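You operate a simulated robot arm through the tools that you are given. There is no shell and no other tool.

Carry out the task below with a simulated robot arm. There is one attempt and no reset: what you move stays moved.

TASK
Replace the fuse that the fault display names with its spare.
Fine: isolator off first, on again last; same rating; old fuse in the red tray; lid shut.

It is judged by the outcome, as a careful person would: the job done as asked, and still so three seconds after it is handed in. It fails if anything else is knocked over, pushed out of place, dropped, spilled or broken. Lids that push on must go on centred and level and be pressed home; caps that screw on are set level and turned clockwise until they are tight.

THE ROBOT
A 7-joint arm with a two-finger gripper, fixed in place. Base frame: the origin is on the floor under the middle of its stand, x ahead of it, y to its left, z up. Lengths are in m, angles in rad, forces in N, time in s.
It reaches about 0.832 m from its shoulder. Its first joint turns from -2.496 to 2.496 rad. Payload 1.47 kg.
The TCP is the grasp point between the finger pads, 0.016 m short of the fingertips. In the tool frame z runs along the fingers and y along their closing line. The gripper opens to 0.087 m; its body begins 0.055 m behind the TCP.
Orientation is that of the tool frame in the base frame, as a unit quaternion [x, y, z, w]. With the fingers straight down and closing along the base's y, the tool's x points along the base's -x, its y along +y and its z along -z.

THE INTERFACE
- The arm moves only by the tool arm_command. Its argument "targets" is a list of rows, each a list of 7 numbers: the turn, a rotation vector about the base's x, y, z in units of 90 degrees (1.0 is 90 degrees), then the shift along the base's x, y, z in units of 500 mm (1.0 is 500 mm), then the finger opening in cm, from 0 to 8.7. In form: [[wx, wy, wz, tx, ty, tz, fingers], ...]. A call has 1 to 20 rows; each row is the pose to reach, as a shift and turn from the pose commanded when the call began. A call with a number of a shift or a turn outside -1 to 1 is refused whole. Each row takes 0.2 s and may step no farther than 0.05 m and 0.15 rad from the row before; otherwise, or with a gripper value out of range, the whole call is refused. A pose out of reach is approached as far as the arm can. The call stops where the force on the tool passes 70 N (or 10 N more than at its start, if that is more) or the arm is blocked; 0.2 s more then pass. The fingers move at their own pace (about 0.045 m/s each) and stop on an object; they squeeze with about 27 N. The grip force told is the motor's: it shows also when the fingers shut on nothing. Time passes only in rows, and 0.2 s behind the last, so rows that repeat a pose let the fingers close. The reply holds the time, the measured pose of the TCP, the force on the tool along the base axes, the opening and the grip force, in the units named above and with some noise, with the torque about the TCP (base axes, N m) and any sound that the robot's microphone picked up, and new pictures: "views" is both (left out), scene, wrist or none.
- Cameras (640 x 400 px; columns grow to the right, rows downward): "scene" is fixed at [0.227, -0.4967, 1.587]; the picture's right is [0.94, 0.35, 0.00], its down [0.33, -0.90, -0.29] and it looks along [-0.10, 0.27, -0.96] (base axes); focal length 313 px, centre (320, 200). "wrist" rides on the gripper at [0.073, 0.012, -0.09] in the tool frame; the picture's right is [-0.16, 0.99, 0.00], its down [-0.72, -0.12, -0.68] and it looks along [-0.67, -0.11, 0.73] (tool axes); focal length 247 px, centre (320, 200). There is no depth. A picture from a camera that has moved, and an enlarged one, comes with that camera's place and axes in the base frame and with its lens. The place of the scene camera against the robot may be out by one fixed shift of up to 0.025 m in any direction.
- raise_lower(by): slides the trunk up (or, below 0, down) by that many m; the arm rides with it, the base frame stays. It gives what a move gives, with no picture.
- inspect(camera, box): a new picture of the part [left, top, right, bottom] of that camera's present view, enlarged. No time passes.
- finish_job(): hands the job in; it is judged then, once.

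Nothing tells you positions but the pictures and the camera data. Unless the task says otherwise, let go and move clear before handing in.

The tools are called after "Call:" by a JSON object that holds its "api" and its "payload". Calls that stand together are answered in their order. arm_command: Moves the arm, as the interface text tells. Its arguments: {"type":"object","properties":{"targets":{"type":"array"},"views":{"type":"string","enum":["both","scene","wrist","none"]}},"required":["targets"]} The other tools are called the same way: raise_lower (by) moves the trunk up or down; inspect (camera, box) takes an enlarged picture of a part of a camera's view; finish_job () hands the job in.

At the start:

```text
time: 0.0
tool_pos: [0.2859, -0.2376, 1.17]
ee_rot: [0.0, 1.0, -0.001, -0.001]
force: [0.6, -0.3, -0.4]
moment: [0.02, 0.01, 0.01]
opening: 0.0866
finger_force: 0.1
trunk travel left (down, up): [-1.032, 0.208]
```

scene: 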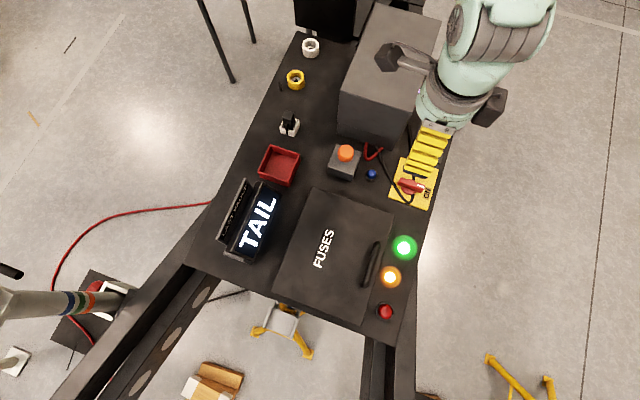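
wrist: 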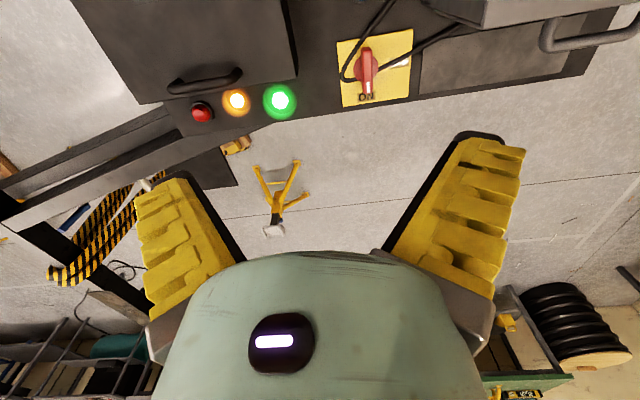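

I see a bench with a fuse box (lid marked FUSES), a display reading "TAIL", a red tray, some spare fuses at the far side, and a red rotary isolator on a yellow plate that reads ON. I'll look closer before moving anything.

Call:
{"api": "inspect", "payload": {"camera": "scene", "box": [180, 160, 460, 335]}}

Call:
{"api": "inspect", "payload": {"camera": "scene", "box": [240, 20, 400, 120]}}

Call:
{"api": "inspect", "payload": {"camera": "scene", "box": [250, 100, 450, 225]}}

Call:
{"api": "inspect", "payload": {"camera": "wrist", "box": [140, 0, 460, 200]}}

```text
2.29 times, centred on (320, 248) of scene
camera zoom: at [0.227, -0.4967, 1.587], right [0.94, 0.35, 0.0], down [0.33, -0.9, -0.29], along [-0.1, 0.27, -0.96], focal length 715 px, centre (320, 91)
```

zoom: 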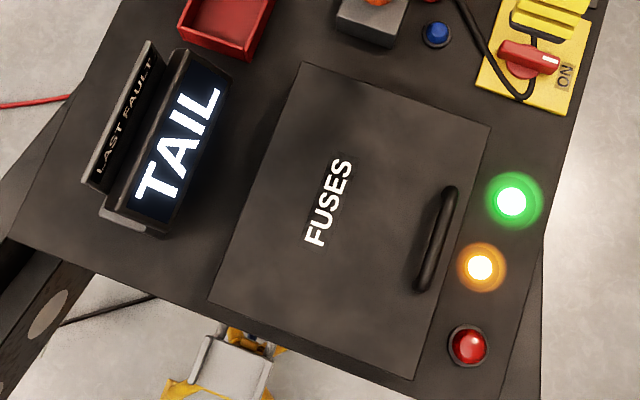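

```text
4.00 times, centred on (320, 70) of scene
camera zoom: at [0.227, -0.4967, 1.587], right [0.94, 0.35, 0.0], down [0.33, -0.9, -0.29], along [-0.1, 0.27, -0.96], focal length 1251 px, centre (320, 720)
```

zoom: 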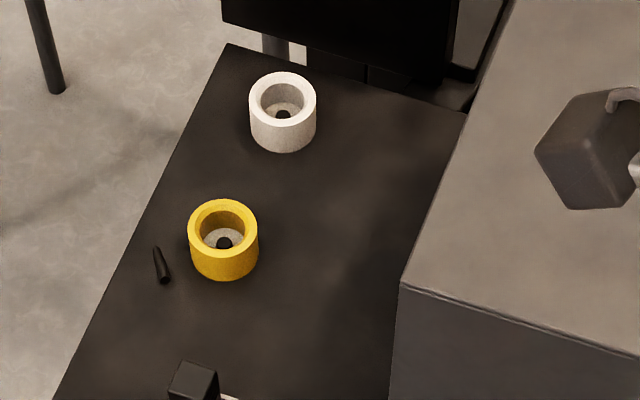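

```text
3.20 times, centred on (350, 162) of scene
camera zoom: at [0.227, -0.4967, 1.587], right [0.94, 0.35, 0.0], down [0.33, -0.9, -0.29], along [-0.1, 0.27, -0.96], focal length 1001 px, centre (224, 320)
```

zoom: 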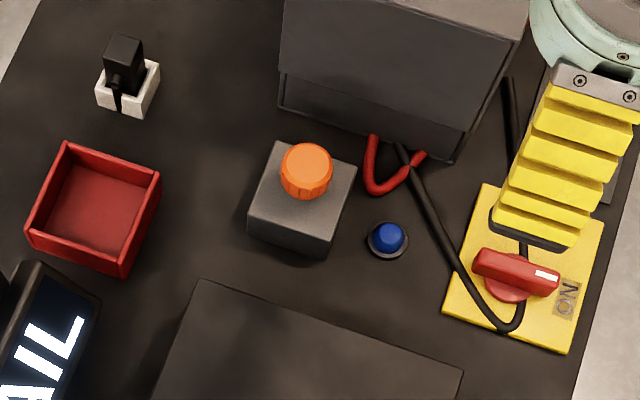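

```text
2.00 times, centred on (300, 100) of wrist
camera zoom: at [0.2133, -0.228, 1.2586], right [0.16, 0.99, 0.0], down [0.72, -0.12, 0.68], along [0.67, -0.11, -0.73], focal length 494 px, centre (360, 400)
```

zoom: 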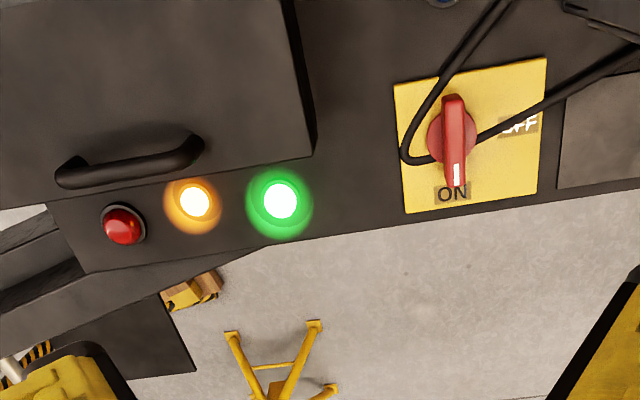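

The isolator knob is at roughly (0.35, -0.17, 0.80) with ON toward the bench edge and OFF at its side. I need clearer views of the surroundings and the spares before I move.

Call:
{"api": "inspect", "payload": {"camera": "scene", "box": [280, 0, 600, 200]}}

Call:
{"api": "inspect", "payload": {"camera": "scene", "box": [380, 120, 460, 220]}}

Call:
{"api": "inspect", "payload": {"camera": "scene", "box": [260, 100, 340, 150]}}

Call:
{"api": "inspect", "payload": {"camera": "scene", "box": [265, 30, 345, 100]}}

```text
2.00 times, centred on (440, 100) of scene
camera zoom: at [0.227, -0.4967, 1.587], right [0.94, 0.35, 0.0], down [0.33, -0.9, -0.29], along [-0.1, 0.27, -0.96], focal length 625 px, centre (80, 400)
```

zoom: 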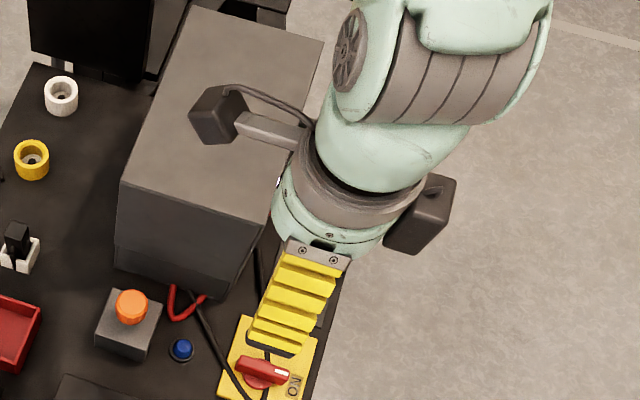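

```text
4.00 times, centred on (420, 170) of scene
camera zoom: at [0.227, -0.4967, 1.587], right [0.94, 0.35, 0.0], down [0.33, -0.9, -0.29], along [-0.1, 0.27, -0.96], focal length 1251 px, centre (-80, 320)
```

zoom: 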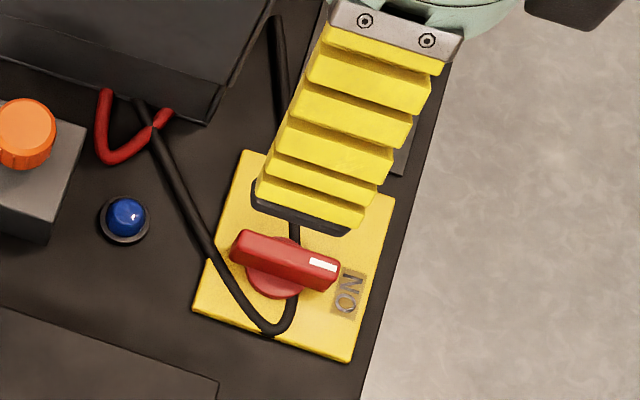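

```text
8.00 times, centred on (300, 125) of scene
camera zoom: at [0.227, -0.4967, 1.587], right [0.94, 0.35, 0.0], down [0.33, -0.9, -0.29], along [-0.1, 0.27, -0.96], focal length 2502 px, centre (480, 800)
```

zoom: 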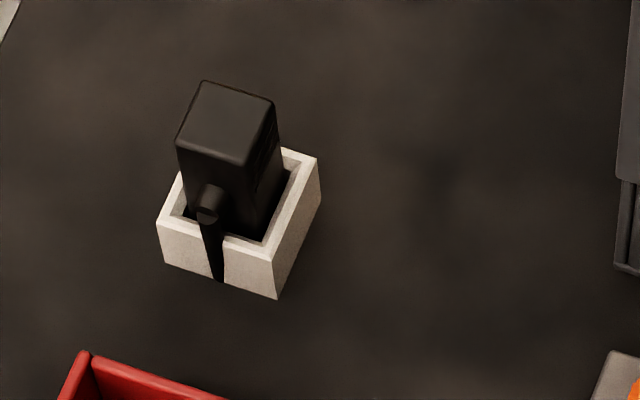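

```text
5.71 times, centred on (305, 65) of scene
camera zoom: at [0.227, -0.4967, 1.587], right [0.94, 0.35, 0.0], down [0.33, -0.9, -0.29], along [-0.1, 0.27, -0.96], focal length 1787 px, centre (406, 971)
```

zoom: 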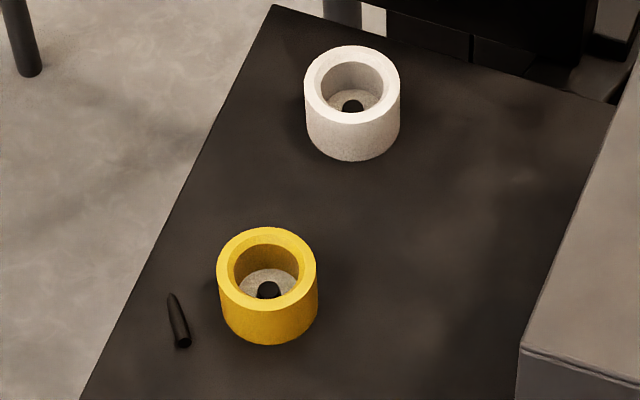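

The bench seems to be at around z≈0.77. I'll turn the gripper about the vertical, well clear of everything, so the wrist camera can survey the spares area.

Call:
{"api": "arm_command", "payload": {"targets": [[0, 0, 0.09, 0, 0, 0, 8.7], [0, 0, 0.18, 0, 0, 0, 8.7], [0, 0, 0.27, 0, 0, 0, 8.7], [0, 0, 0.36, 0, 0, 0, 8.7], [0, 0, 0.45, 0, 0, 0, 8.7], [0, 0, 0.54, 0, 0, 0, 8.7], [0, 0, 0.63, 0, 0, 0, 8.7], [0, 0, 0.72, 0, 0, 0, 8.7], [0, 0, 0.81, 0, 0, 0, 8.7], [0, 0, 0.9, 0, 0, 0, 8.7], [0, 0, 1.0, 0, 0, 0, 8.7]]}}

```text
refused: row 11 steps farther than a row can; nothing moved
```

I see the same scene; the last row's step was slightly too large. I'll repeat with even steps.

Call:
{"api": "arm_command", "payload": {"targets": [[0, 0, 0.09, 0, 0, 0, 8.7], [0, 0, 0.18, 0, 0, 0, 8.7], [0, 0, 0.27, 0, 0, 0, 8.7], [0, 0, 0.36, 0, 0, 0, 8.7], [0, 0, 0.45, 0, 0, 0, 8.7], [0, 0, 0.54, 0, 0, 0, 8.7], [0, 0, 0.63, 0, 0, 0, 8.7], [0, 0, 0.72, 0, 0, 0, 8.7], [0, 0, 0.81, 0, 0, 0, 8.7], [0, 0, 0.9, 0, 0, 0, 8.7], [0, 0, 0.95, 0, 0, 0, 8.7], [0, 0, 1.0, 0, 0, 0, 8.7]]}}

```text
time: 2.6
tool_pos: [0.286, -0.2397, 1.1699]
ee_rot: [0.708, -0.706, 0.0, 0.0]
force: [0.2, 1.1, -0.6]
moment: [-0.02, -0.01, 0.02]
opening: 0.0872
finger_force: 0.0
trunk travel left (down, up): [-1.032, 0.208]
camera wrist: at [0.2747, -0.3128, 1.2587], right [-0.99, 0.16, 0.0], down [0.11, 0.72, 0.68], along [0.11, 0.67, -0.73], focal length 247 px, centre (320, 200)
```

scene: 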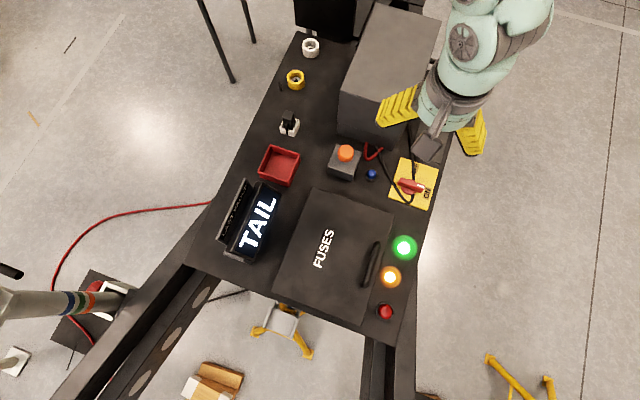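
wrist: 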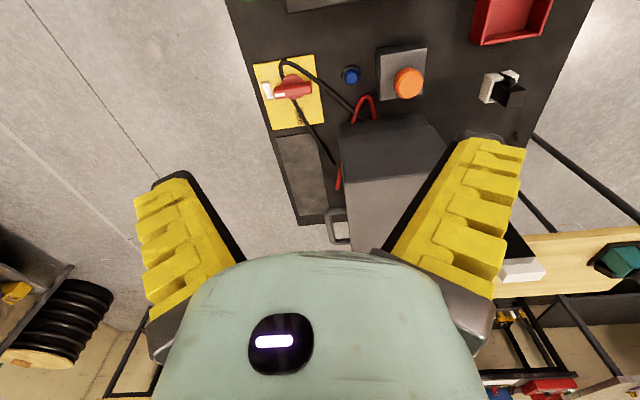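

I now see the isolator, blue button, orange knob, spare block in a white holder and the grey box from the -y side. I'll zoom in on the wrist view for detail.

Call:
{"api": "inspect", "payload": {"camera": "wrist", "box": [240, 30, 400, 150]}}

Call:
{"api": "inspect", "payload": {"camera": "wrist", "box": [400, 0, 600, 140]}}

Call:
{"api": "inspect", "payload": {"camera": "scene", "box": [260, 180, 430, 330]}}

Call:
{"api": "inspect", "payload": {"camera": "scene", "box": [375, 145, 455, 215]}}

```text
3.33 times, centred on (320, 90) of wrist
camera zoom: at [0.2747, -0.3128, 1.2587], right [-0.99, 0.16, 0.0], down [0.11, 0.72, 0.68], along [0.11, 0.67, -0.73], focal length 823 px, centre (320, 567)
```

zoom: 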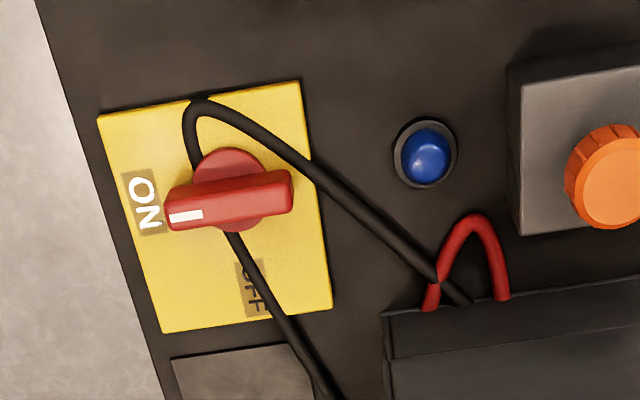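

```text
2.86 times, centred on (500, 70) of wrist
camera zoom: at [0.2747, -0.3128, 1.2587], right [-0.99, 0.16, 0.0], down [0.11, 0.72, 0.68], along [0.11, 0.67, -0.73], focal length 706 px, centre (-194, 571)
```

zoom: 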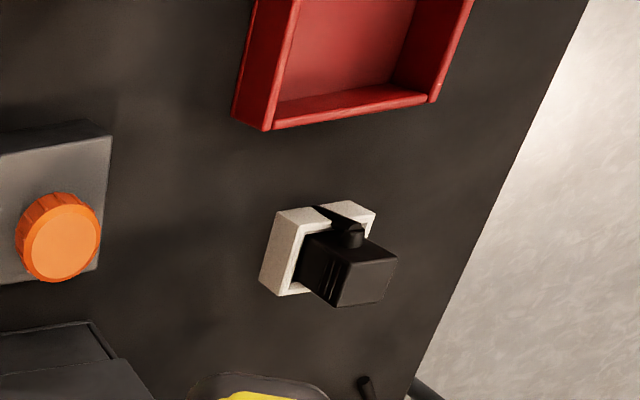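

```text
2.67 times, centred on (345, 255) of scene
camera zoom: at [0.227, -0.4967, 1.587], right [0.94, 0.35, 0.0], down [0.33, -0.9, -0.29], along [-0.1, 0.27, -0.96], focal length 834 px, centre (253, 53)
```

zoom: 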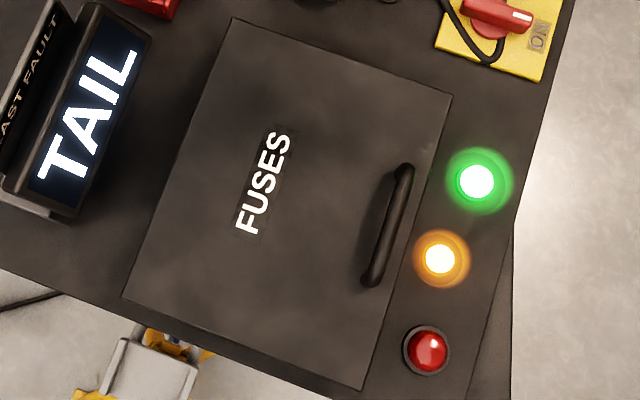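

```text
5.71 times, centred on (415, 180) of scene
camera zoom: at [0.227, -0.4967, 1.587], right [0.94, 0.35, 0.0], down [0.33, -0.9, -0.29], along [-0.1, 0.27, -0.96], focal length 1787 px, centre (-223, 314)
```

zoom: 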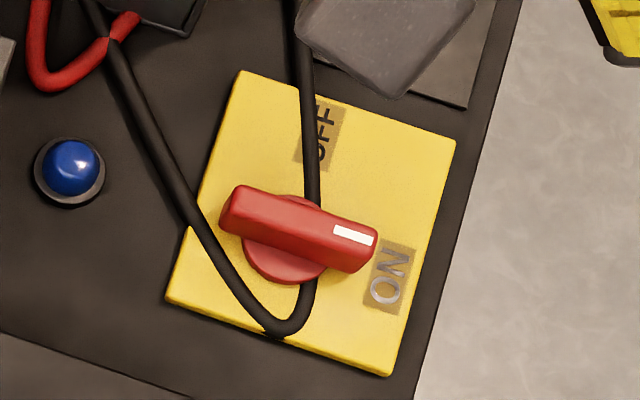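

The isolator bar points to ON (+x), with OFF toward +y, and its axis is near (0.345, -0.172), top z≈0.82. I'll move the wrist camera toward the spares, staying high, to read them.

Call:
{"api": "arm_command", "payload": {"targets": [[0, 0, 0, -0.08, 0, 0, 8.7], [0, 0, 0, -0.16, 0, 0, 8.7], [0, 0, 0, -0.24, 0, 0, 8.7], [0, 0, 0, -0.32, 0, 0, 8.7], [0, 0, 0, -0.4, 0, 0, 8.7], [0, 0, 0, -0.48, 0, 0, 8.7]]}}

```text
time: 4.0
tool_pos: [0.1163, -0.2405, 1.1681]
ee_rot: [-0.707, 0.707, 0.0, 0.0]
force: [-0.3, 1.4, -0.2]
moment: [-0.01, 0.02, -0.02]
opening: 0.0868
finger_force: 0.0
out of reach, approached as far as the arm can: row 5, 6
trunk travel left (down, up): [-1.032, 0.208]
camera wrist: at [0.1051, -0.3146, 1.2578], right [-0.99, 0.16, 0.0], down [0.12, 0.72, 0.68], along [0.11, 0.67, -0.73], focal length 247 px, centre (320, 200)
```

scene: 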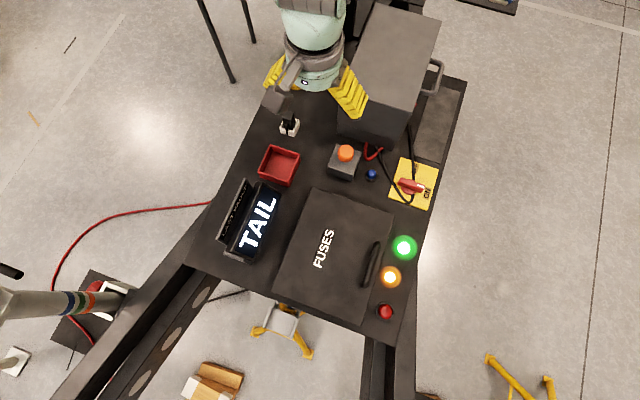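
wrist: 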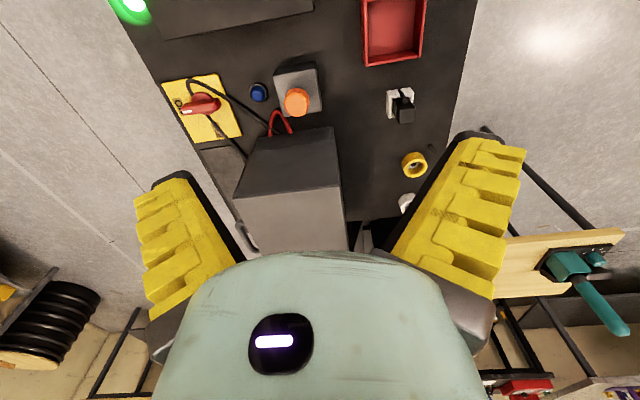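

The arm got only as far as x≈0.116 at this height, so close-in reach is limited. I can now see the yellow cup, white cup and keyed black block from above, and I'll zoom in to read them.

Call:
{"api": "inspect", "payload": {"camera": "wrist", "box": [340, 60, 480, 220]}}

Call:
{"api": "inspect", "payload": {"camera": "scene", "box": [250, 0, 530, 160]}}

Call:
{"api": "inspect", "payload": {"camera": "wrist", "box": [150, 0, 350, 160]}}

```text
2.50 times, centred on (410, 140) of wrist
camera zoom: at [0.1051, -0.3146, 1.2578], right [-0.99, 0.16, 0.0], down [0.12, 0.72, 0.68], along [0.11, 0.67, -0.73], focal length 617 px, centre (95, 350)
```

zoom: 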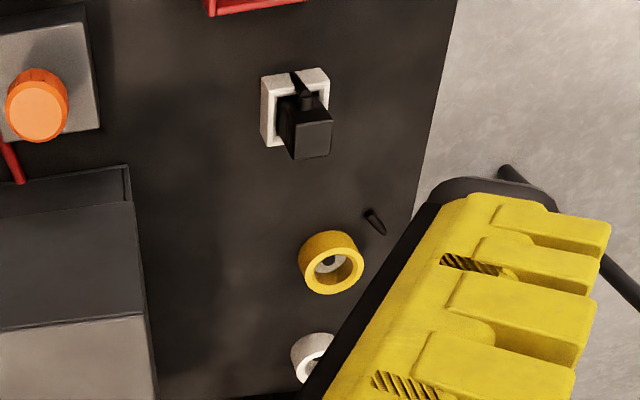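

```text
2.29 times, centred on (390, 80) of scene
camera zoom: at [0.227, -0.4967, 1.587], right [0.94, 0.35, 0.0], down [0.33, -0.9, -0.29], along [-0.1, 0.27, -0.96], focal length 715 px, centre (160, 474)
```

zoom: 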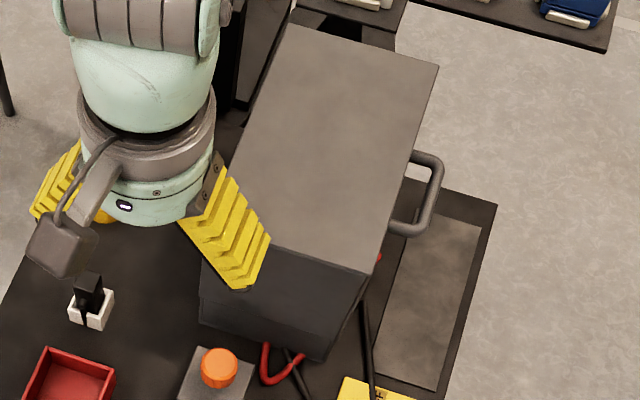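

```text
2.50 times, centred on (250, 80) of wrist
camera zoom: at [0.1051, -0.3146, 1.2578], right [-0.99, 0.16, 0.0], down [0.12, 0.72, 0.68], along [0.11, 0.67, -0.73], focal length 617 px, centre (495, 500)
```

zoom: 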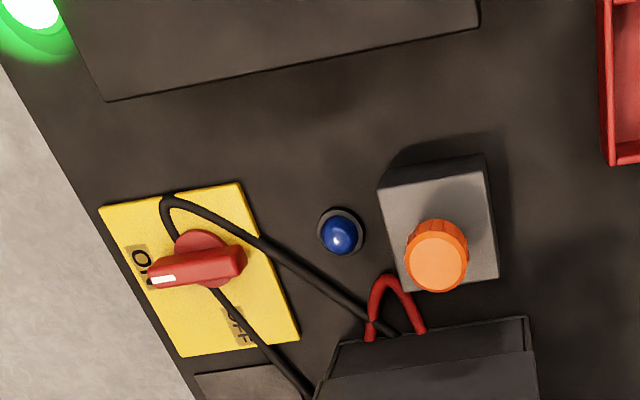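

The black block sits in a keyed white holder. I'll lower the wrist a bit and see whether that lets the camera come closer to the spares.

Call:
{"api": "arm_command", "payload": {"targets": [[0, 0, 0, 0.14, 0, -0.08, 8.7], [0, 0, 0, 0.14, 0, -0.16, 8.7], [0, 0, 0, 0.14, 0, -0.24, 8.7], [0, 0, 0, 0.14, 0, -0.32, 8.7], [0, 0, 0, 0.06, 0, -0.32, 8.7], [0, 0, 0, -0.02, 0, -0.32, 8.7], [0, 0, 0, -0.1, 0, -0.32, 8.7]]}}

```text
refused: row 1 steps farther than a row can; nothing moved
```

Same view; my first row's step was too long. I'll redo it with smaller steps, backing away in x first.

Call:
{"api": "arm_command", "payload": {"targets": [[0, 0, 0, 0.07, 0, 0, 8.7], [0, 0, 0, 0.14, 0, 0, 8.7], [0, 0, 0, 0.14, 0, -0.08, 8.7], [0, 0, 0, 0.14, 0, -0.16, 8.7], [0, 0, 0, 0.14, 0, -0.24, 8.7], [0, 0, 0, 0.14, 0, -0.32, 8.7]]}}

```text
time: 5.4
tool_pos: [0.1912, -0.2317, 1.0119]
ee_rot: [0.709, -0.705, -0.003, -0.011]
force: [0.8, -0.6, 0.5]
moment: [0.06, 0.12, 0.02]
opening: 0.0873
finger_force: 0.1
out of reach, approached as far as the arm can: row 6
trunk travel left (down, up): [-1.032, 0.208]
camera wrist: at [0.1796, -0.3077, 1.0987], right [-0.99, 0.15, -0.01], down [0.11, 0.71, 0.7], along [0.11, 0.69, -0.72], focal length 247 px, centre (320, 200)
```

scene: 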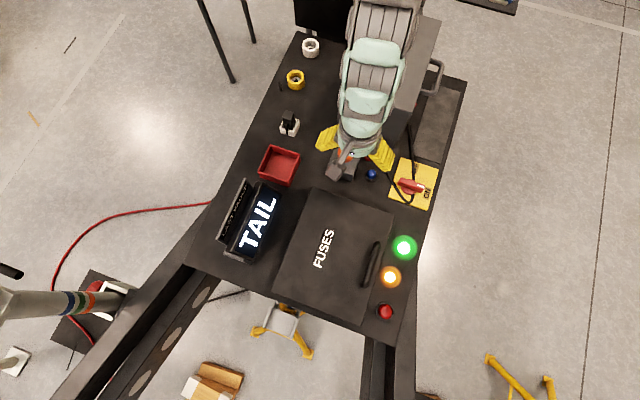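
wrist: 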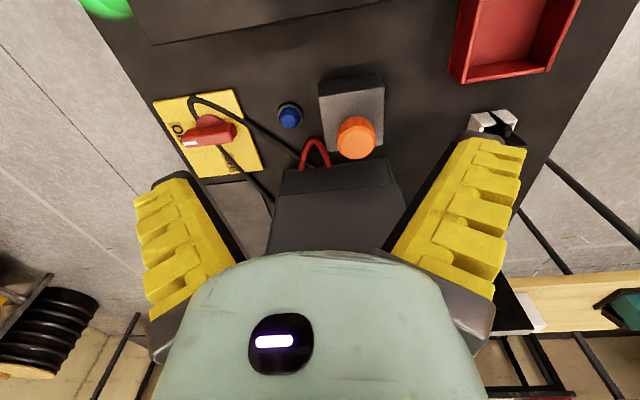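

The arm reaches its limit as it goes lower here, so the trunk must come down for bench work. I'll raise the gripper first, then lower the trunk by a similar amount.

Call:
{"api": "arm_command", "payload": {"targets": [[0, 0, 0, 0.04, 0, 0.08, 8.7], [0, 0, 0, 0.08, 0, 0.16, 8.7], [0, 0, 0, 0.12, 0, 0.24, 8.7], [0, 0, 0, 0.16, 0, 0.32, 8.7], [0, 0, 0, 0.19, 0, 0.4, 8.7], [0, 0, 0, 0.19, 0, 0.48, 8.7], [0, 0, 0, 0.19, 0, 0.56, 8.7]]}}

```text
time: 7.0
tool_pos: [0.2826, -0.2459, 1.2942]
ee_rot: [0.707, -0.707, -0.001, 0.0]
force: [-0.3, 0.6, 0.2]
moment: [-0.03, 0.0, 0.01]
opening: 0.0871
finger_force: 0.1
trunk travel left (down, up): [-1.032, 0.208]
camera wrist: at [0.2713, -0.3192, 1.3832], right [-0.99, 0.16, 0.0], down [0.12, 0.72, 0.68], along [0.11, 0.67, -0.73], focal length 247 px, centre (320, 200)
```

scene: 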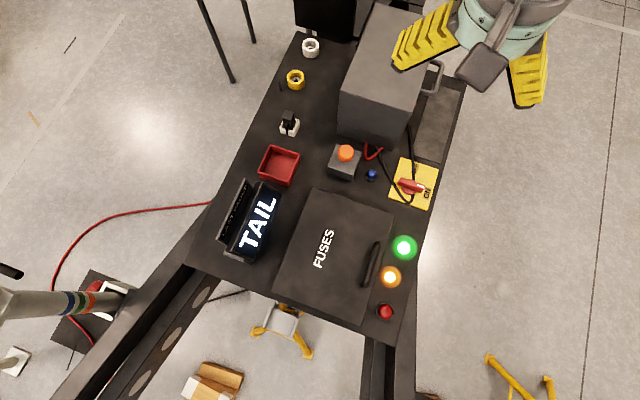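
wrist: 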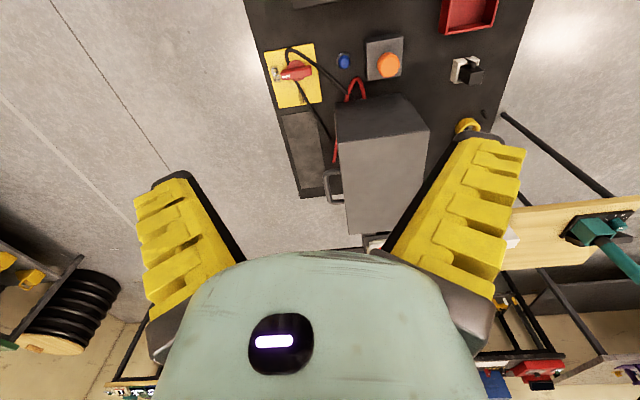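

The gripper is now high at z≈1.29 and clear. I'll lower the trunk in two stages, watching the force readings.

Call:
{"api": "raise_lower", "payload": {"by": -0.15}}

```text
time: 8.8
tool_pos: [0.2834, -0.2441, 1.1435]
ee_rot: [0.707, -0.707, 0.0, -0.001]
force: [0.4, -0.4, 1.0]
moment: [-0.01, 0.02, 0.0]
opening: 0.0872
finger_force: 0.1
trunk travel left (down, up): [-0.882, 0.358]
```

The trunk lowered without trouble and the gripper is at z≈1.14. I'll look at the isolator and grey box from here to measure clearances.

Call:
{"api": "inspect", "payload": {"camera": "wrist", "box": [220, 0, 480, 240]}}

Call:
{"api": "inspect", "payload": {"camera": "scene", "box": [320, 0, 520, 220]}}

```text
1.67 times, centred on (350, 120) of wrist
camera zoom: at [0.2716, -0.3193, 1.2326], right [-0.99, 0.16, 0.0], down [0.12, 0.72, 0.68], along [0.11, 0.67, -0.73], focal length 412 px, centre (270, 333)
```

zoom: 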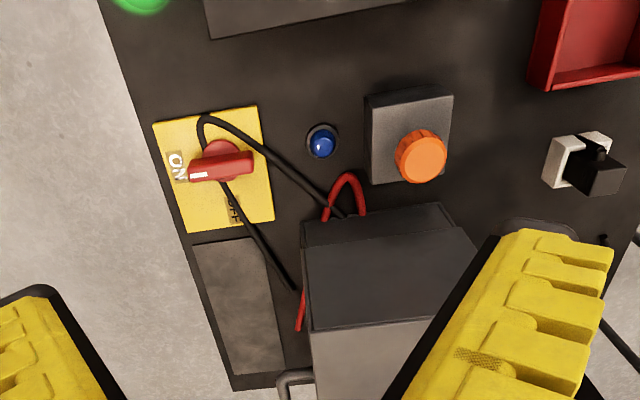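

```text
1.82 times, centred on (420, 110) of scene
camera zoom: at [0.227, -0.4967, 1.587], right [0.94, 0.35, 0.0], down [0.33, -0.9, -0.29], along [-0.1, 0.27, -0.96], focal length 569 px, centre (138, 364)
```

zoom: 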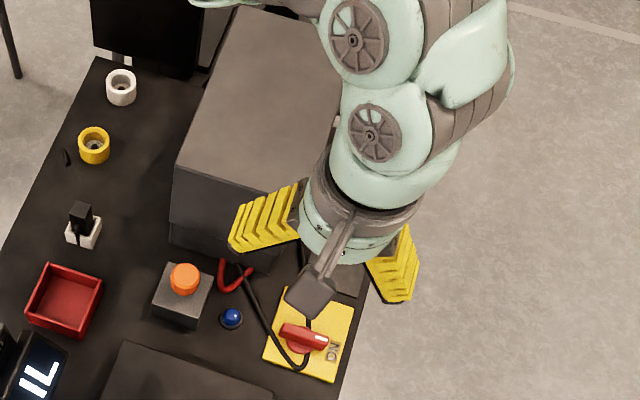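

The grey box's front is at y≈-0.073, x≈0.11–0.27, top z≈0.97, so the isolator at (0.345, -0.172) is clear of it. I'll turn the fingers back to close along y and move above the knob.

Call:
{"api": "arm_command", "payload": {"targets": [[0, 0, -0.09, 0.02, 0.02, 0, 8.7], [0, 0, -0.18, 0.04, 0.04, 0, 8.7], [0, 0, -0.27, 0.06, 0.06, 0, 8.7], [0, 0, -0.36, 0.08, 0.08, 0, 8.7], [0, 0, -0.45, 0.1, 0.1, 0, 8.7], [0, 0, -0.54, 0.12, 0.12, 0, 8.7], [0, 0, -0.63, 0.124, 0.144, -0.03, 8.7], [0, 0, -0.72, 0.124, 0.144, -0.08, 8.7], [0, 0, -0.81, 0.124, 0.144, -0.13, 8.7], [0, 0, -0.9, 0.124, 0.144, -0.18, 8.7], [0, 0, -0.95, 0.124, 0.144, -0.23, 8.7], [0, 0, -1.0, 0.124, 0.144, -0.28, 8.7]]}}

```text
time: 11.3
tool_pos: [0.3453, -0.1743, 1.0032]
ee_rot: [0.001, 1.0, -0.001, 0.0]
force: [0.3, -0.4, 0.1]
moment: [0.04, -0.02, -0.02]
opening: 0.087
finger_force: 0.0
out of reach, approached as far as the arm can: row 2, 3, 4, 5, 6, 7, 8
trunk travel left (down, up): [-0.882, 0.358]
camera wrist: at [0.2725, -0.1635, 1.093], right [0.16, 0.99, 0.0], down [0.72, -0.12, 0.68], along [0.67, -0.11, -0.73], focal length 247 px, centre (320, 200)
```

scene: 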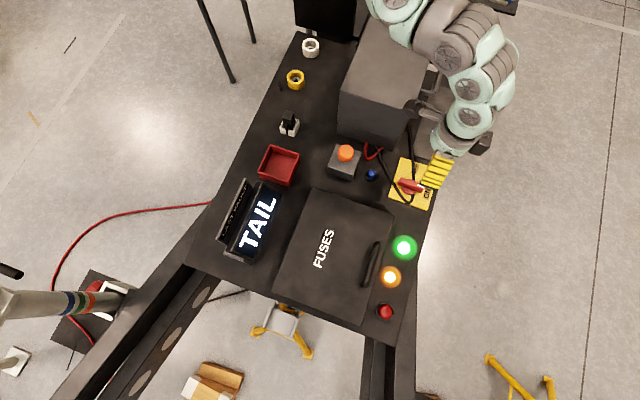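
wrist: 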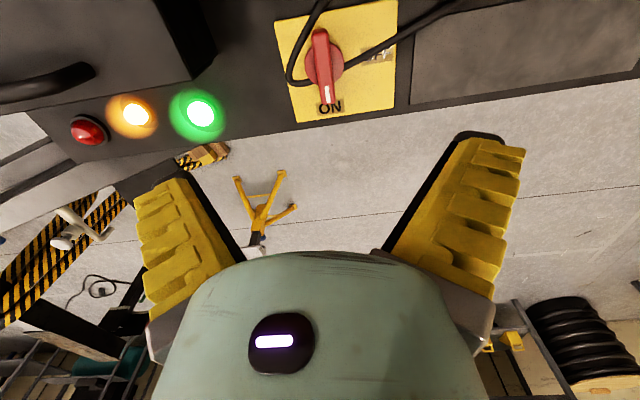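

The gripper is above the isolator and aligned. I'll zoom in to pin down the knob's centre and height.

Call:
{"api": "inspect", "payload": {"camera": "wrist", "box": [260, 0, 420, 130]}}

Call:
{"api": "inspect", "payload": {"camera": "scene", "box": [380, 130, 460, 220]}}

Call:
{"api": "inspect", "payload": {"camera": "scene", "box": [320, 0, 540, 160]}}

```text
3.08 times, centred on (340, 65) of wrist
camera zoom: at [0.2725, -0.1635, 1.093], right [0.16, 0.99, 0.0], down [0.72, -0.12, 0.68], along [0.67, -0.11, -0.73], focal length 760 px, centre (258, 615)
```

zoom: 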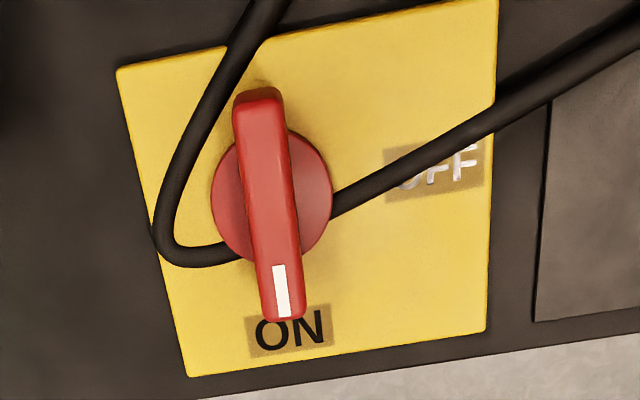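

```text
4.44 times, centred on (420, 175) of scene
camera zoom: at [0.227, -0.4967, 1.587], right [0.94, 0.35, 0.0], down [0.33, -0.9, -0.29], along [-0.1, 0.27, -0.96], focal length 1390 px, centre (-124, 311)
```

zoom: 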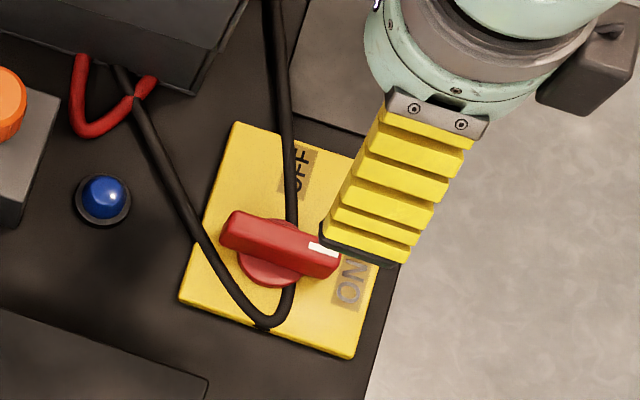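

```text
2.50 times, centred on (430, 80) of scene
camera zoom: at [0.227, -0.4967, 1.587], right [0.94, 0.35, 0.0], down [0.33, -0.9, -0.29], along [-0.1, 0.27, -0.96], focal length 782 px, centre (45, 500)
```

zoom: 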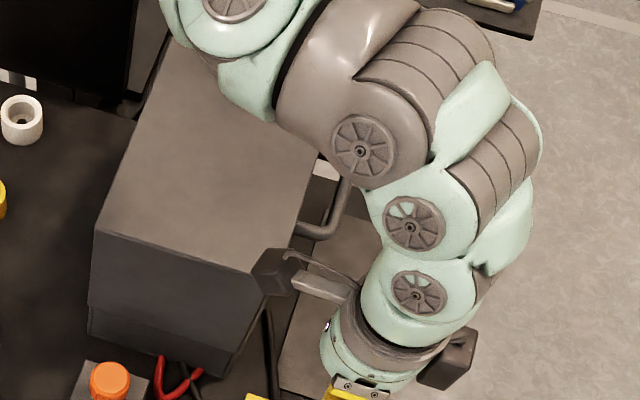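

The knob's axis is at about (0.345, -0.170), the bar's top is at z≈0.828, and the bar is about 62 mm by 15 mm. I'll go down to just above it and check.

Call:
{"api": "arm_command", "payload": {"targets": [[0, 0, 0, 0, 0.004, -0.08, 7], [0, 0, 0, 0, 0.008, -0.16, 6], [0, 0, 0, 0, 0.008, -0.24, 6], [0, 0, 0, 0, 0.008, -0.3, 6], [0, 0, 0, 0, 0.008, -0.326, 6], [0, 0, 0, 0, 0.008, -0.326, 6]]}}

```text
time: 12.8
tool_pos: [0.3456, -0.1704, 0.8387]
ee_rot: [0.0, 1.0, 0.0, 0.0]
force: [-0.3, -0.5, -0.5]
moment: [0.02, 0.01, -0.01]
opening: 0.0647
finger_force: 3.4
trunk travel left (down, up): [-0.882, 0.358]
camera wrist: at [0.2717, -0.1589, 0.9287], right [0.16, 0.99, 0.0], down [0.72, -0.12, 0.68], along [0.67, -0.11, -0.73], focal length 247 px, centre (320, 200)
```

scene: 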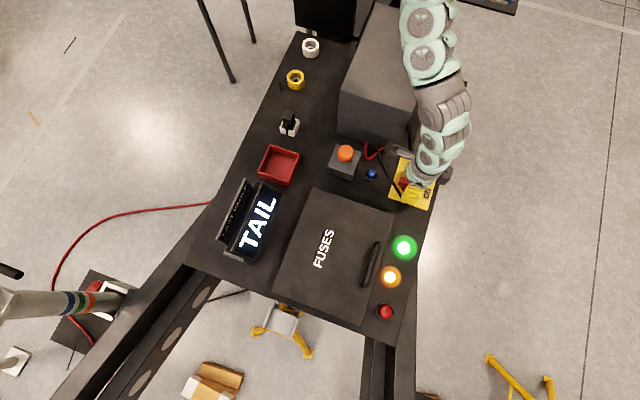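
wrist: 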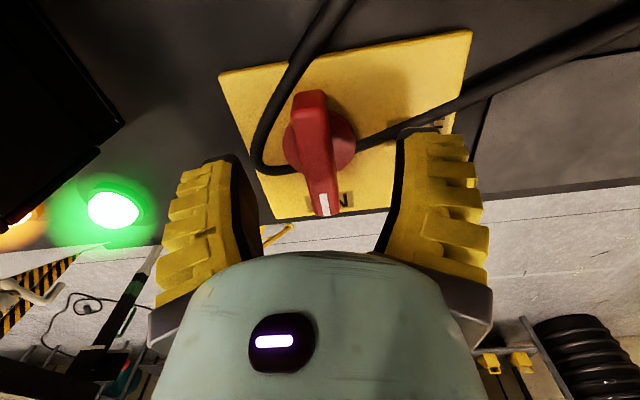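

The bar is between the fingers. I'll check the finger tips against the cable before lowering further.

Call:
{"api": "inspect", "payload": {"camera": "wrist", "box": [220, 80, 460, 230]}}

Call:
{"api": "inspect", "payload": {"camera": "scene", "box": [380, 130, 460, 220]}}

```text
2.67 times, centred on (340, 155) of wrist
camera zoom: at [0.2717, -0.1589, 0.9287], right [0.16, 0.99, 0.0], down [0.72, -0.12, 0.68], along [0.67, -0.11, -0.73], focal length 659 px, centre (267, 320)
```

zoom: 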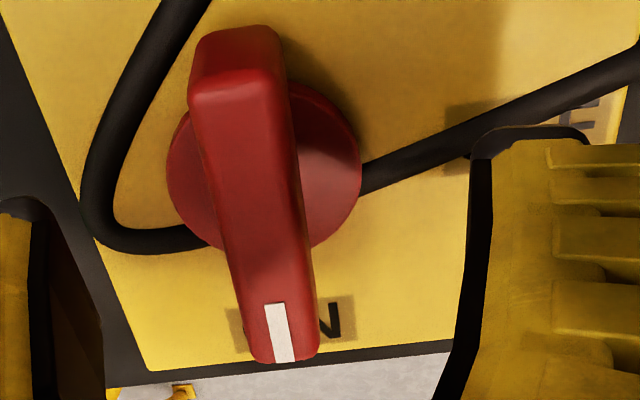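

```text
4.44 times, centred on (420, 175) of scene
camera zoom: at [0.227, -0.4967, 1.587], right [0.94, 0.35, 0.0], down [0.33, -0.9, -0.29], along [-0.1, 0.27, -0.96], focal length 1390 px, centre (-124, 311)
```

zoom: 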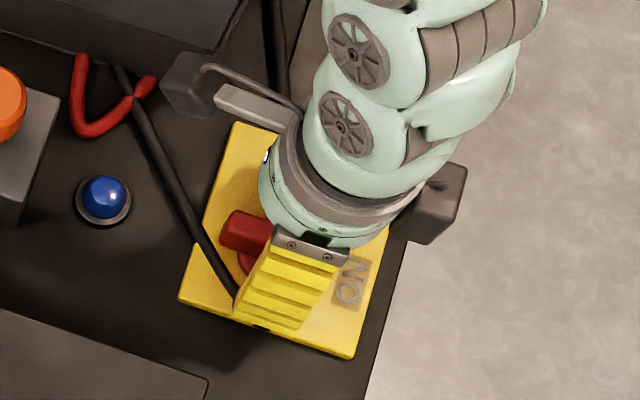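

The bar spans about z 0.805–0.828, and the disc and cable lie beneath it. I'll lower to TCP z≈0.824 and close on the bar.

Call:
{"api": "arm_command", "payload": {"targets": [[0, 0, 0, 0, -0.001, -0.015, 6], [0, 0, 0, 0, -0.002, -0.029, 6], [0, 0, 0, 0, -0.002, -0.029, 3], [0, 0, 0, 0, -0.002, -0.029, 0], [0, 0, 0, 0, -0.002, -0.029, 0], [0, 0, 0, 0, -0.002, -0.029, 0], [0, 0, 0, 0, -0.002, -0.029, 0]]}}

```text
time: 14.3
tool_pos: [0.346, -0.1691, 0.8264]
ee_rot: [0.0, 1.0, 0.0, 0.0]
force: [-3.4, 3.1, 14.7]
moment: [-0.01, -0.28, 0.0]
opening: 0.0129
finger_force: 30.0
trunk travel left (down, up): [-0.882, 0.358]
camera wrist: at [0.2723, -0.1596, 0.9151], right [0.16, 0.99, 0.0], down [0.72, -0.12, 0.68], along [0.67, -0.11, -0.73], focal length 247 px, centre (320, 200)
```

scene: 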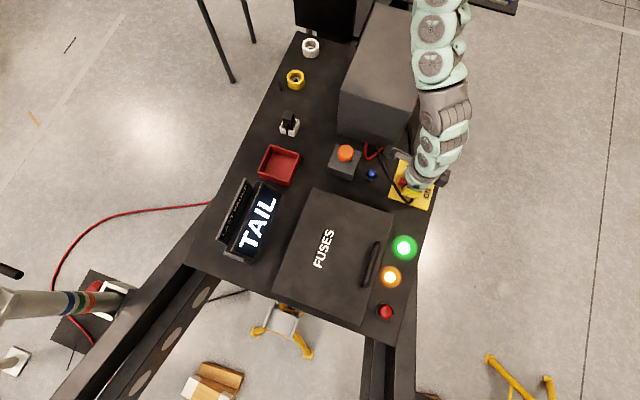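
wrist: 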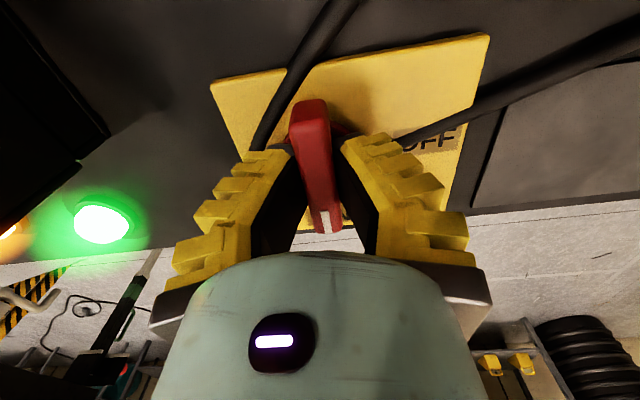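

The bar is held (opening 12.9 mm) with the tips touching the disc lightly. I'll ease up 2 mm and begin the turn toward OFF (counter-clockwise from above).

Call:
{"api": "arm_command", "payload": {"targets": [[0, 0, 0, -0.001, -0.001, 0.004, 0], [0, 0, 0.08, -0.001, -0.001, 0.005, 0], [0, 0, 0.16, -0.001, -0.001, 0.005, 0], [0, 0, 0.24, -0.001, -0.001, 0.005, 0], [0, 0, 0.32, -0.001, -0.001, 0.005, 0]]}}

```text
time: 15.6
tool_pos: [0.3459, -0.1706, 0.8277]
ee_rot: [-0.249, 0.969, 0.0, 0.001]
force: [1.4, 2.9, -6.3]
moment: [0.16, -0.25, -0.01]
opening: 0.0059
finger_force: 29.7
trunk travel left (down, up): [-0.882, 0.358]
camera wrist: at [0.2757, -0.1963, 0.9177], right [-0.34, 0.94, 0.0], down [0.69, 0.25, 0.68], along [0.64, 0.23, -0.73], focal length 247 px, centre (320, 200)
```

scene: 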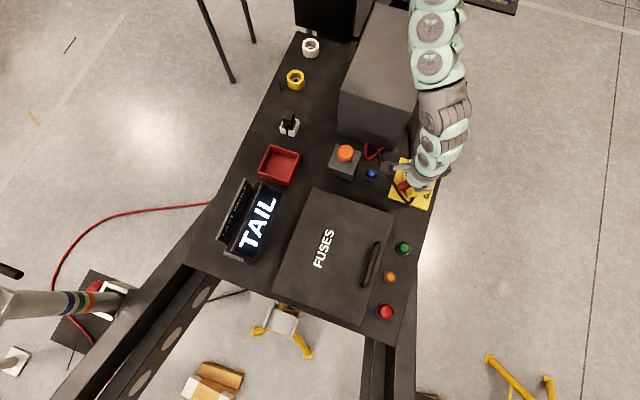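
wrist: 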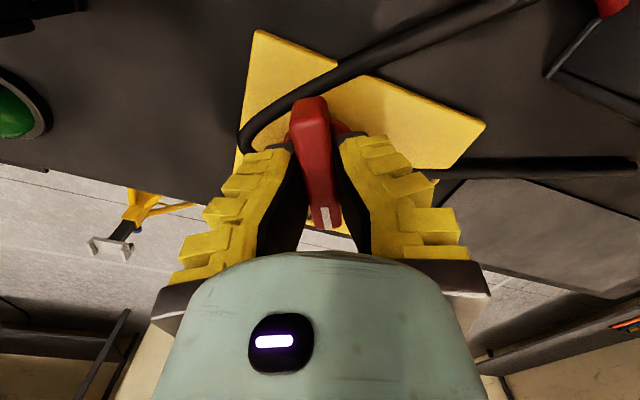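

The knob is turning and the lamps have gone out. I'll carry on to the full quarter turn.

Call:
{"api": "arm_command", "payload": {"targets": [[0, 0, 0.08, 0, 0, 0, 0], [0, 0, 0.16, 0, 0, 0, 0], [0, 0, 0.24, 0, 0, 0, 0], [0, 0, 0.32, 0, 0, 0, 0], [0, 0, 0.4, 0, 0, 0, 0], [0, 0, 0.48, 0, 0, 0, 0], [0, 0, 0.56, 0, 0, 0, 0], [0, 0, 0.62, 0, 0, 0, 0], [0, 0, 0.68, 0, 0, 0, 0]]}}

```text
time: 17.6
tool_pos: [0.3452, -0.1699, 0.8282]
ee_rot: [0.708, -0.706, -0.001, -0.001]
force: [2.3, 2.1, -5.3]
moment: [-0.12, -0.05, -0.02]
opening: 0.006
finger_force: 30.2
trunk travel left (down, up): [-0.882, 0.358]
camera wrist: at [0.3334, -0.244, 0.9177], right [-0.99, 0.16, 0.0], down [0.12, 0.72, 0.68], along [0.11, 0.67, -0.73], focal length 247 px, centre (320, 200)
```

scene: 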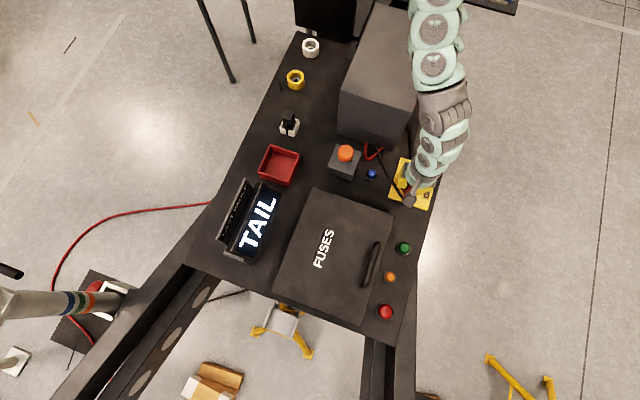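
wrist: 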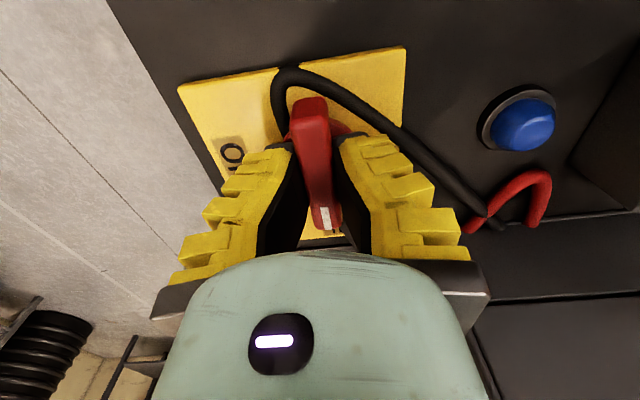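

The bar now points to OFF (+y) and the lamps are out. I'll open the fingers, rise straight up and verify.

Call:
{"api": "arm_command", "payload": {"targets": [[0, 0, 0, 0, 0, 0.002, 3], [0, 0, 0, 0, 0, 0.004, 5], [0, 0, 0, 0, 0, 0.01, 5], [0, 0, 0, 0, 0, 0.06, 6], [0, 0, 0, 0, 0, 0.14, 6], [0, 0, 0, 0, -0.04, 0.22, 6], [0, 0, 0, 0, -0.1, 0.3, 6], [0, 0, 0, 0, -0.16, 0.36, 6]]}}

```text
time: 19.4
tool_pos: [0.3451, -0.2496, 1.0068]
ee_rot: [0.707, -0.707, -0.001, 0.001]
force: [-0.2, -0.1, 0.0]
moment: [0.0, 0.01, 0.01]
opening: 0.0646
finger_force: 3.2
trunk travel left (down, up): [-0.882, 0.358]
camera wrist: at [0.3339, -0.3232, 1.0965], right [-0.99, 0.16, 0.0], down [0.12, 0.72, 0.68], along [0.11, 0.67, -0.73], focal length 247 px, centre (320, 200)
```

scene: 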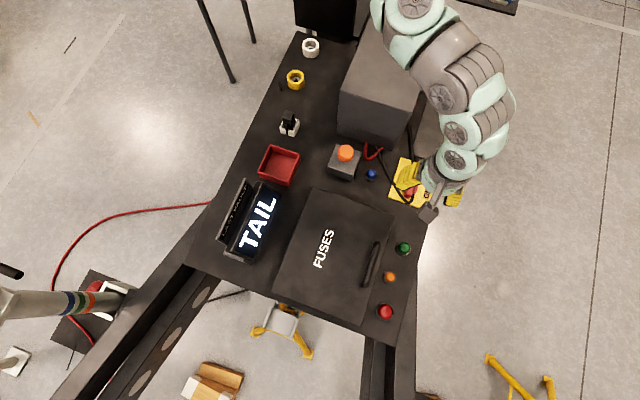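
wrist: 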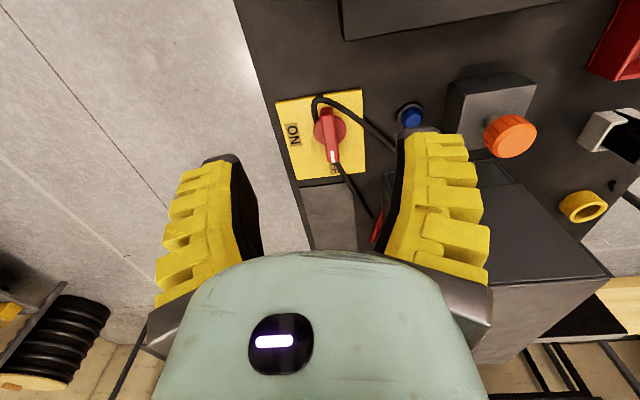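

The isolator reads OFF and the lamps are out. Next is the lid: its handle is near (0.305, -0.40), and I'll move above it with the fingers closing along x.

Call:
{"api": "arm_command", "payload": {"targets": [[0, 0, 0, -0.02, -0.06, 0, 7], [0, 0, 0, -0.04, -0.12, 0, 7], [0, 0, 0, -0.06, -0.18, 0, 7], [0, 0, 0, -0.08, -0.24, 0, 7], [0, 0, 0, -0.08, -0.3, 0, 7], [0, 0, 0, -0.08, -0.3, -0.06, 7]]}}

```text
time: 20.8
tool_pos: [0.3097, -0.3991, 0.9776]
ee_rot: [0.709, -0.705, 0.001, -0.003]
force: [2.1, 0.2, -0.3]
moment: [-0.03, 0.19, 0.0]
opening: 0.0733
finger_force: 2.1
trunk travel left (down, up): [-0.882, 0.358]
camera wrist: at [0.2977, -0.4733, 1.067], right [-0.99, 0.15, -0.01], down [0.11, 0.72, 0.68], along [0.11, 0.67, -0.73], focal length 247 px, centre (320, 200)
```

scene: 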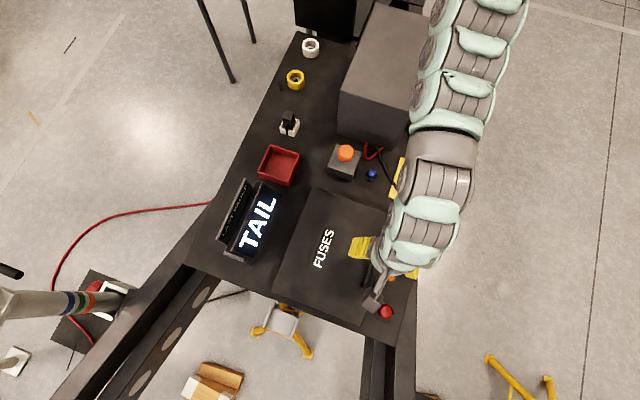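
wrist: 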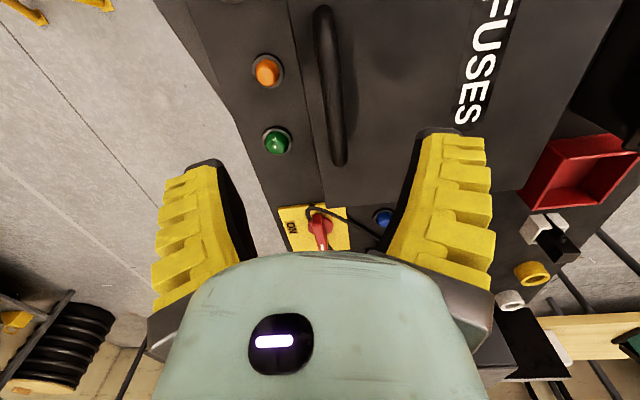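

The handle is visible beneath the gripper, but the arm looks nearly stretched. I'll raise the gripper and bring the trunk down further so the lid arc is comfortably reachable.

Call:
{"api": "arm_command", "payload": {"targets": [[0, 0, 0, 0, 0, 0.08, 7], [0, 0, 0, 0, 0, 0.16, 7], [0, 0, 0, 0, 0, 0.24, 7], [0, 0, 0, 0, 0, 0.32, 7], [0, 0, 0, 0, 0, 0.4, 7]], "views": "scene"}}

Call:
{"api": "raise_lower", "payload": {"by": -0.15}}

```text
time: 21.9
tool_pos: [0.3052, -0.4017, 1.1762]
ee_rot: [-0.707, 0.707, 0.0, 0.0]
force: [-0.7, 0.1, -0.4]
moment: [0.01, 0.02, -0.01]
opening: 0.0734
finger_force: 1.9
trunk travel left (down, up): [-0.882, 0.358]
```

scene: 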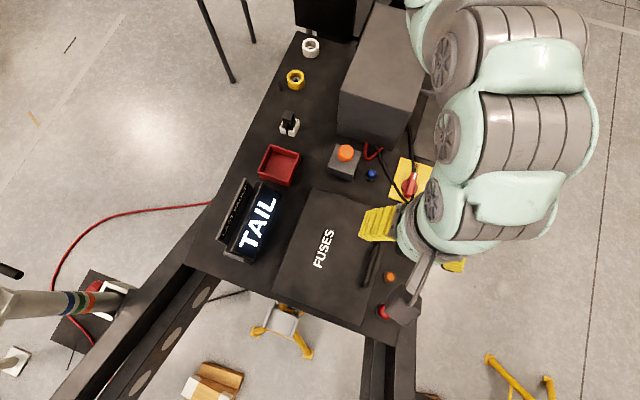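

```text
time: 23.7
tool_pos: [0.3064, -0.402, 1.0273]
ee_rot: [-0.707, 0.707, 0.0, 0.0]
force: [0.4, 0.1, 0.1]
moment: [-0.01, 0.01, 0.02]
opening: 0.0735
finger_force: 2.6
trunk travel left (down, up): [-0.732, 0.508]
```

The trunk is now 0.30 m below its start and the gripper is at z≈1.03. I'll look at the lid handle and the lid's edges.

Call:
{"api": "inspect", "payload": {"camera": "wrist", "box": [220, 0, 520, 200]}}

Call:
{"api": "inspect", "payload": {"camera": "scene", "box": [260, 0, 640, 340]}}

```text
2.00 times, centred on (370, 100) of wrist
camera zoom: at [0.2945, -0.4752, 1.1158], right [-0.99, 0.16, 0.0], down [0.12, 0.72, 0.68], along [0.11, 0.67, -0.73], focal length 494 px, centre (220, 400)
```

zoom: 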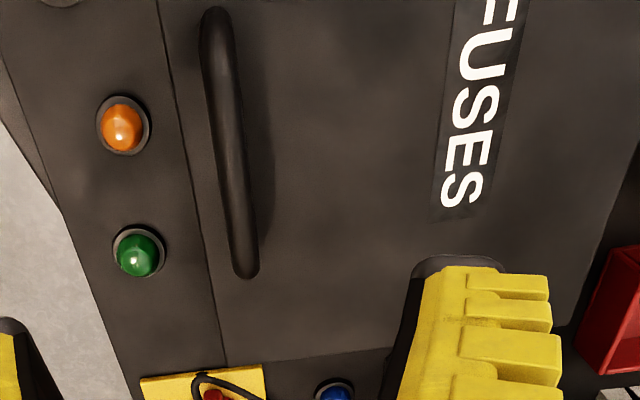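

```text
1.18 times, centred on (450, 170) of scene
camera zoom: at [0.227, -0.4967, 1.587], right [0.94, 0.35, 0.0], down [0.33, -0.9, -0.29], along [-0.1, 0.27, -0.96], focal length 368 px, centre (167, 235)
```

zoom: 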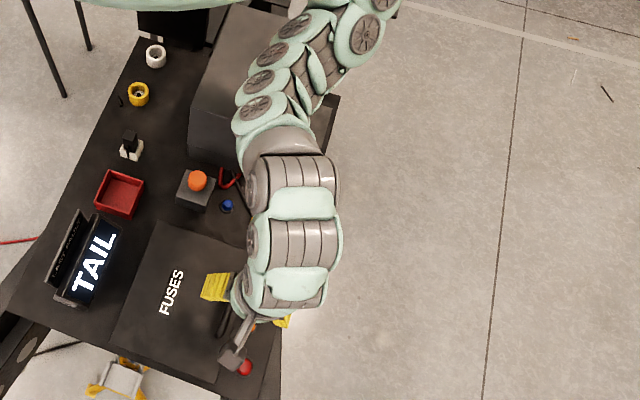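

The handle runs along y at x≈0.30, y from about -0.454 to -0.342, likely z≈0.87. I'll drop a little to triangulate its height better.

Call:
{"api": "arm_command", "payload": {"targets": [[0, 0, 0, -0.004, 0.004, -0.05, 6], [0, 0, 0, -0.008, 0.006, -0.1, 6], [0, 0, 0, -0.008, 0.006, -0.15, 6], [0, 0, 0, -0.008, 0.006, -0.15, 6]]}}

```text
time: 24.7
tool_pos: [0.3027, -0.3974, 0.9515]
ee_rot: [0.708, -0.706, 0.0, 0.0]
force: [-0.4, 0.1, 0.3]
moment: [-0.01, -0.04, 0.04]
opening: 0.0646
finger_force: 3.4
trunk travel left (down, up): [-0.732, 0.508]
camera wrist: at [0.2903, -0.4715, 1.0407], right [-0.99, 0.16, 0.0], down [0.12, 0.72, 0.68], along [0.11, 0.67, -0.73], focal length 247 px, centre (320, 200)
```

scene: 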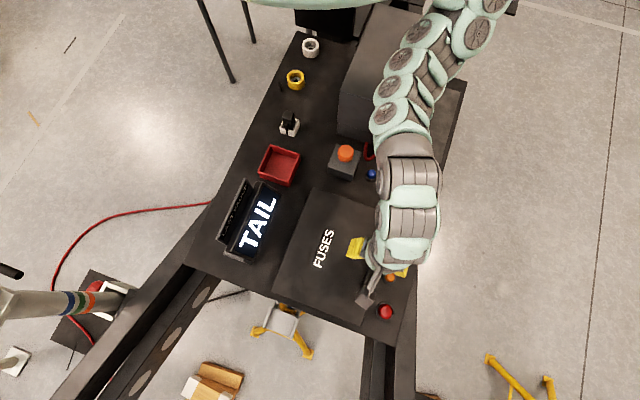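
wrist: 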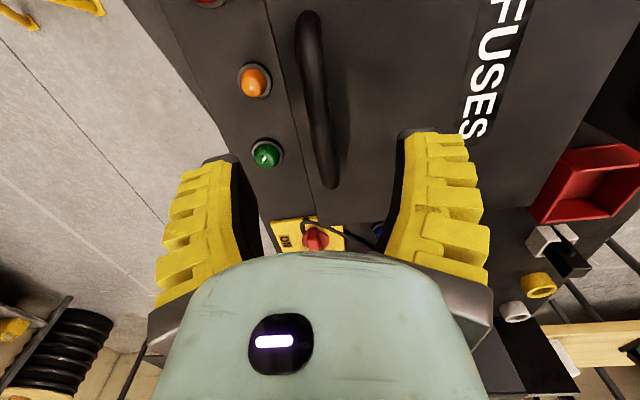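

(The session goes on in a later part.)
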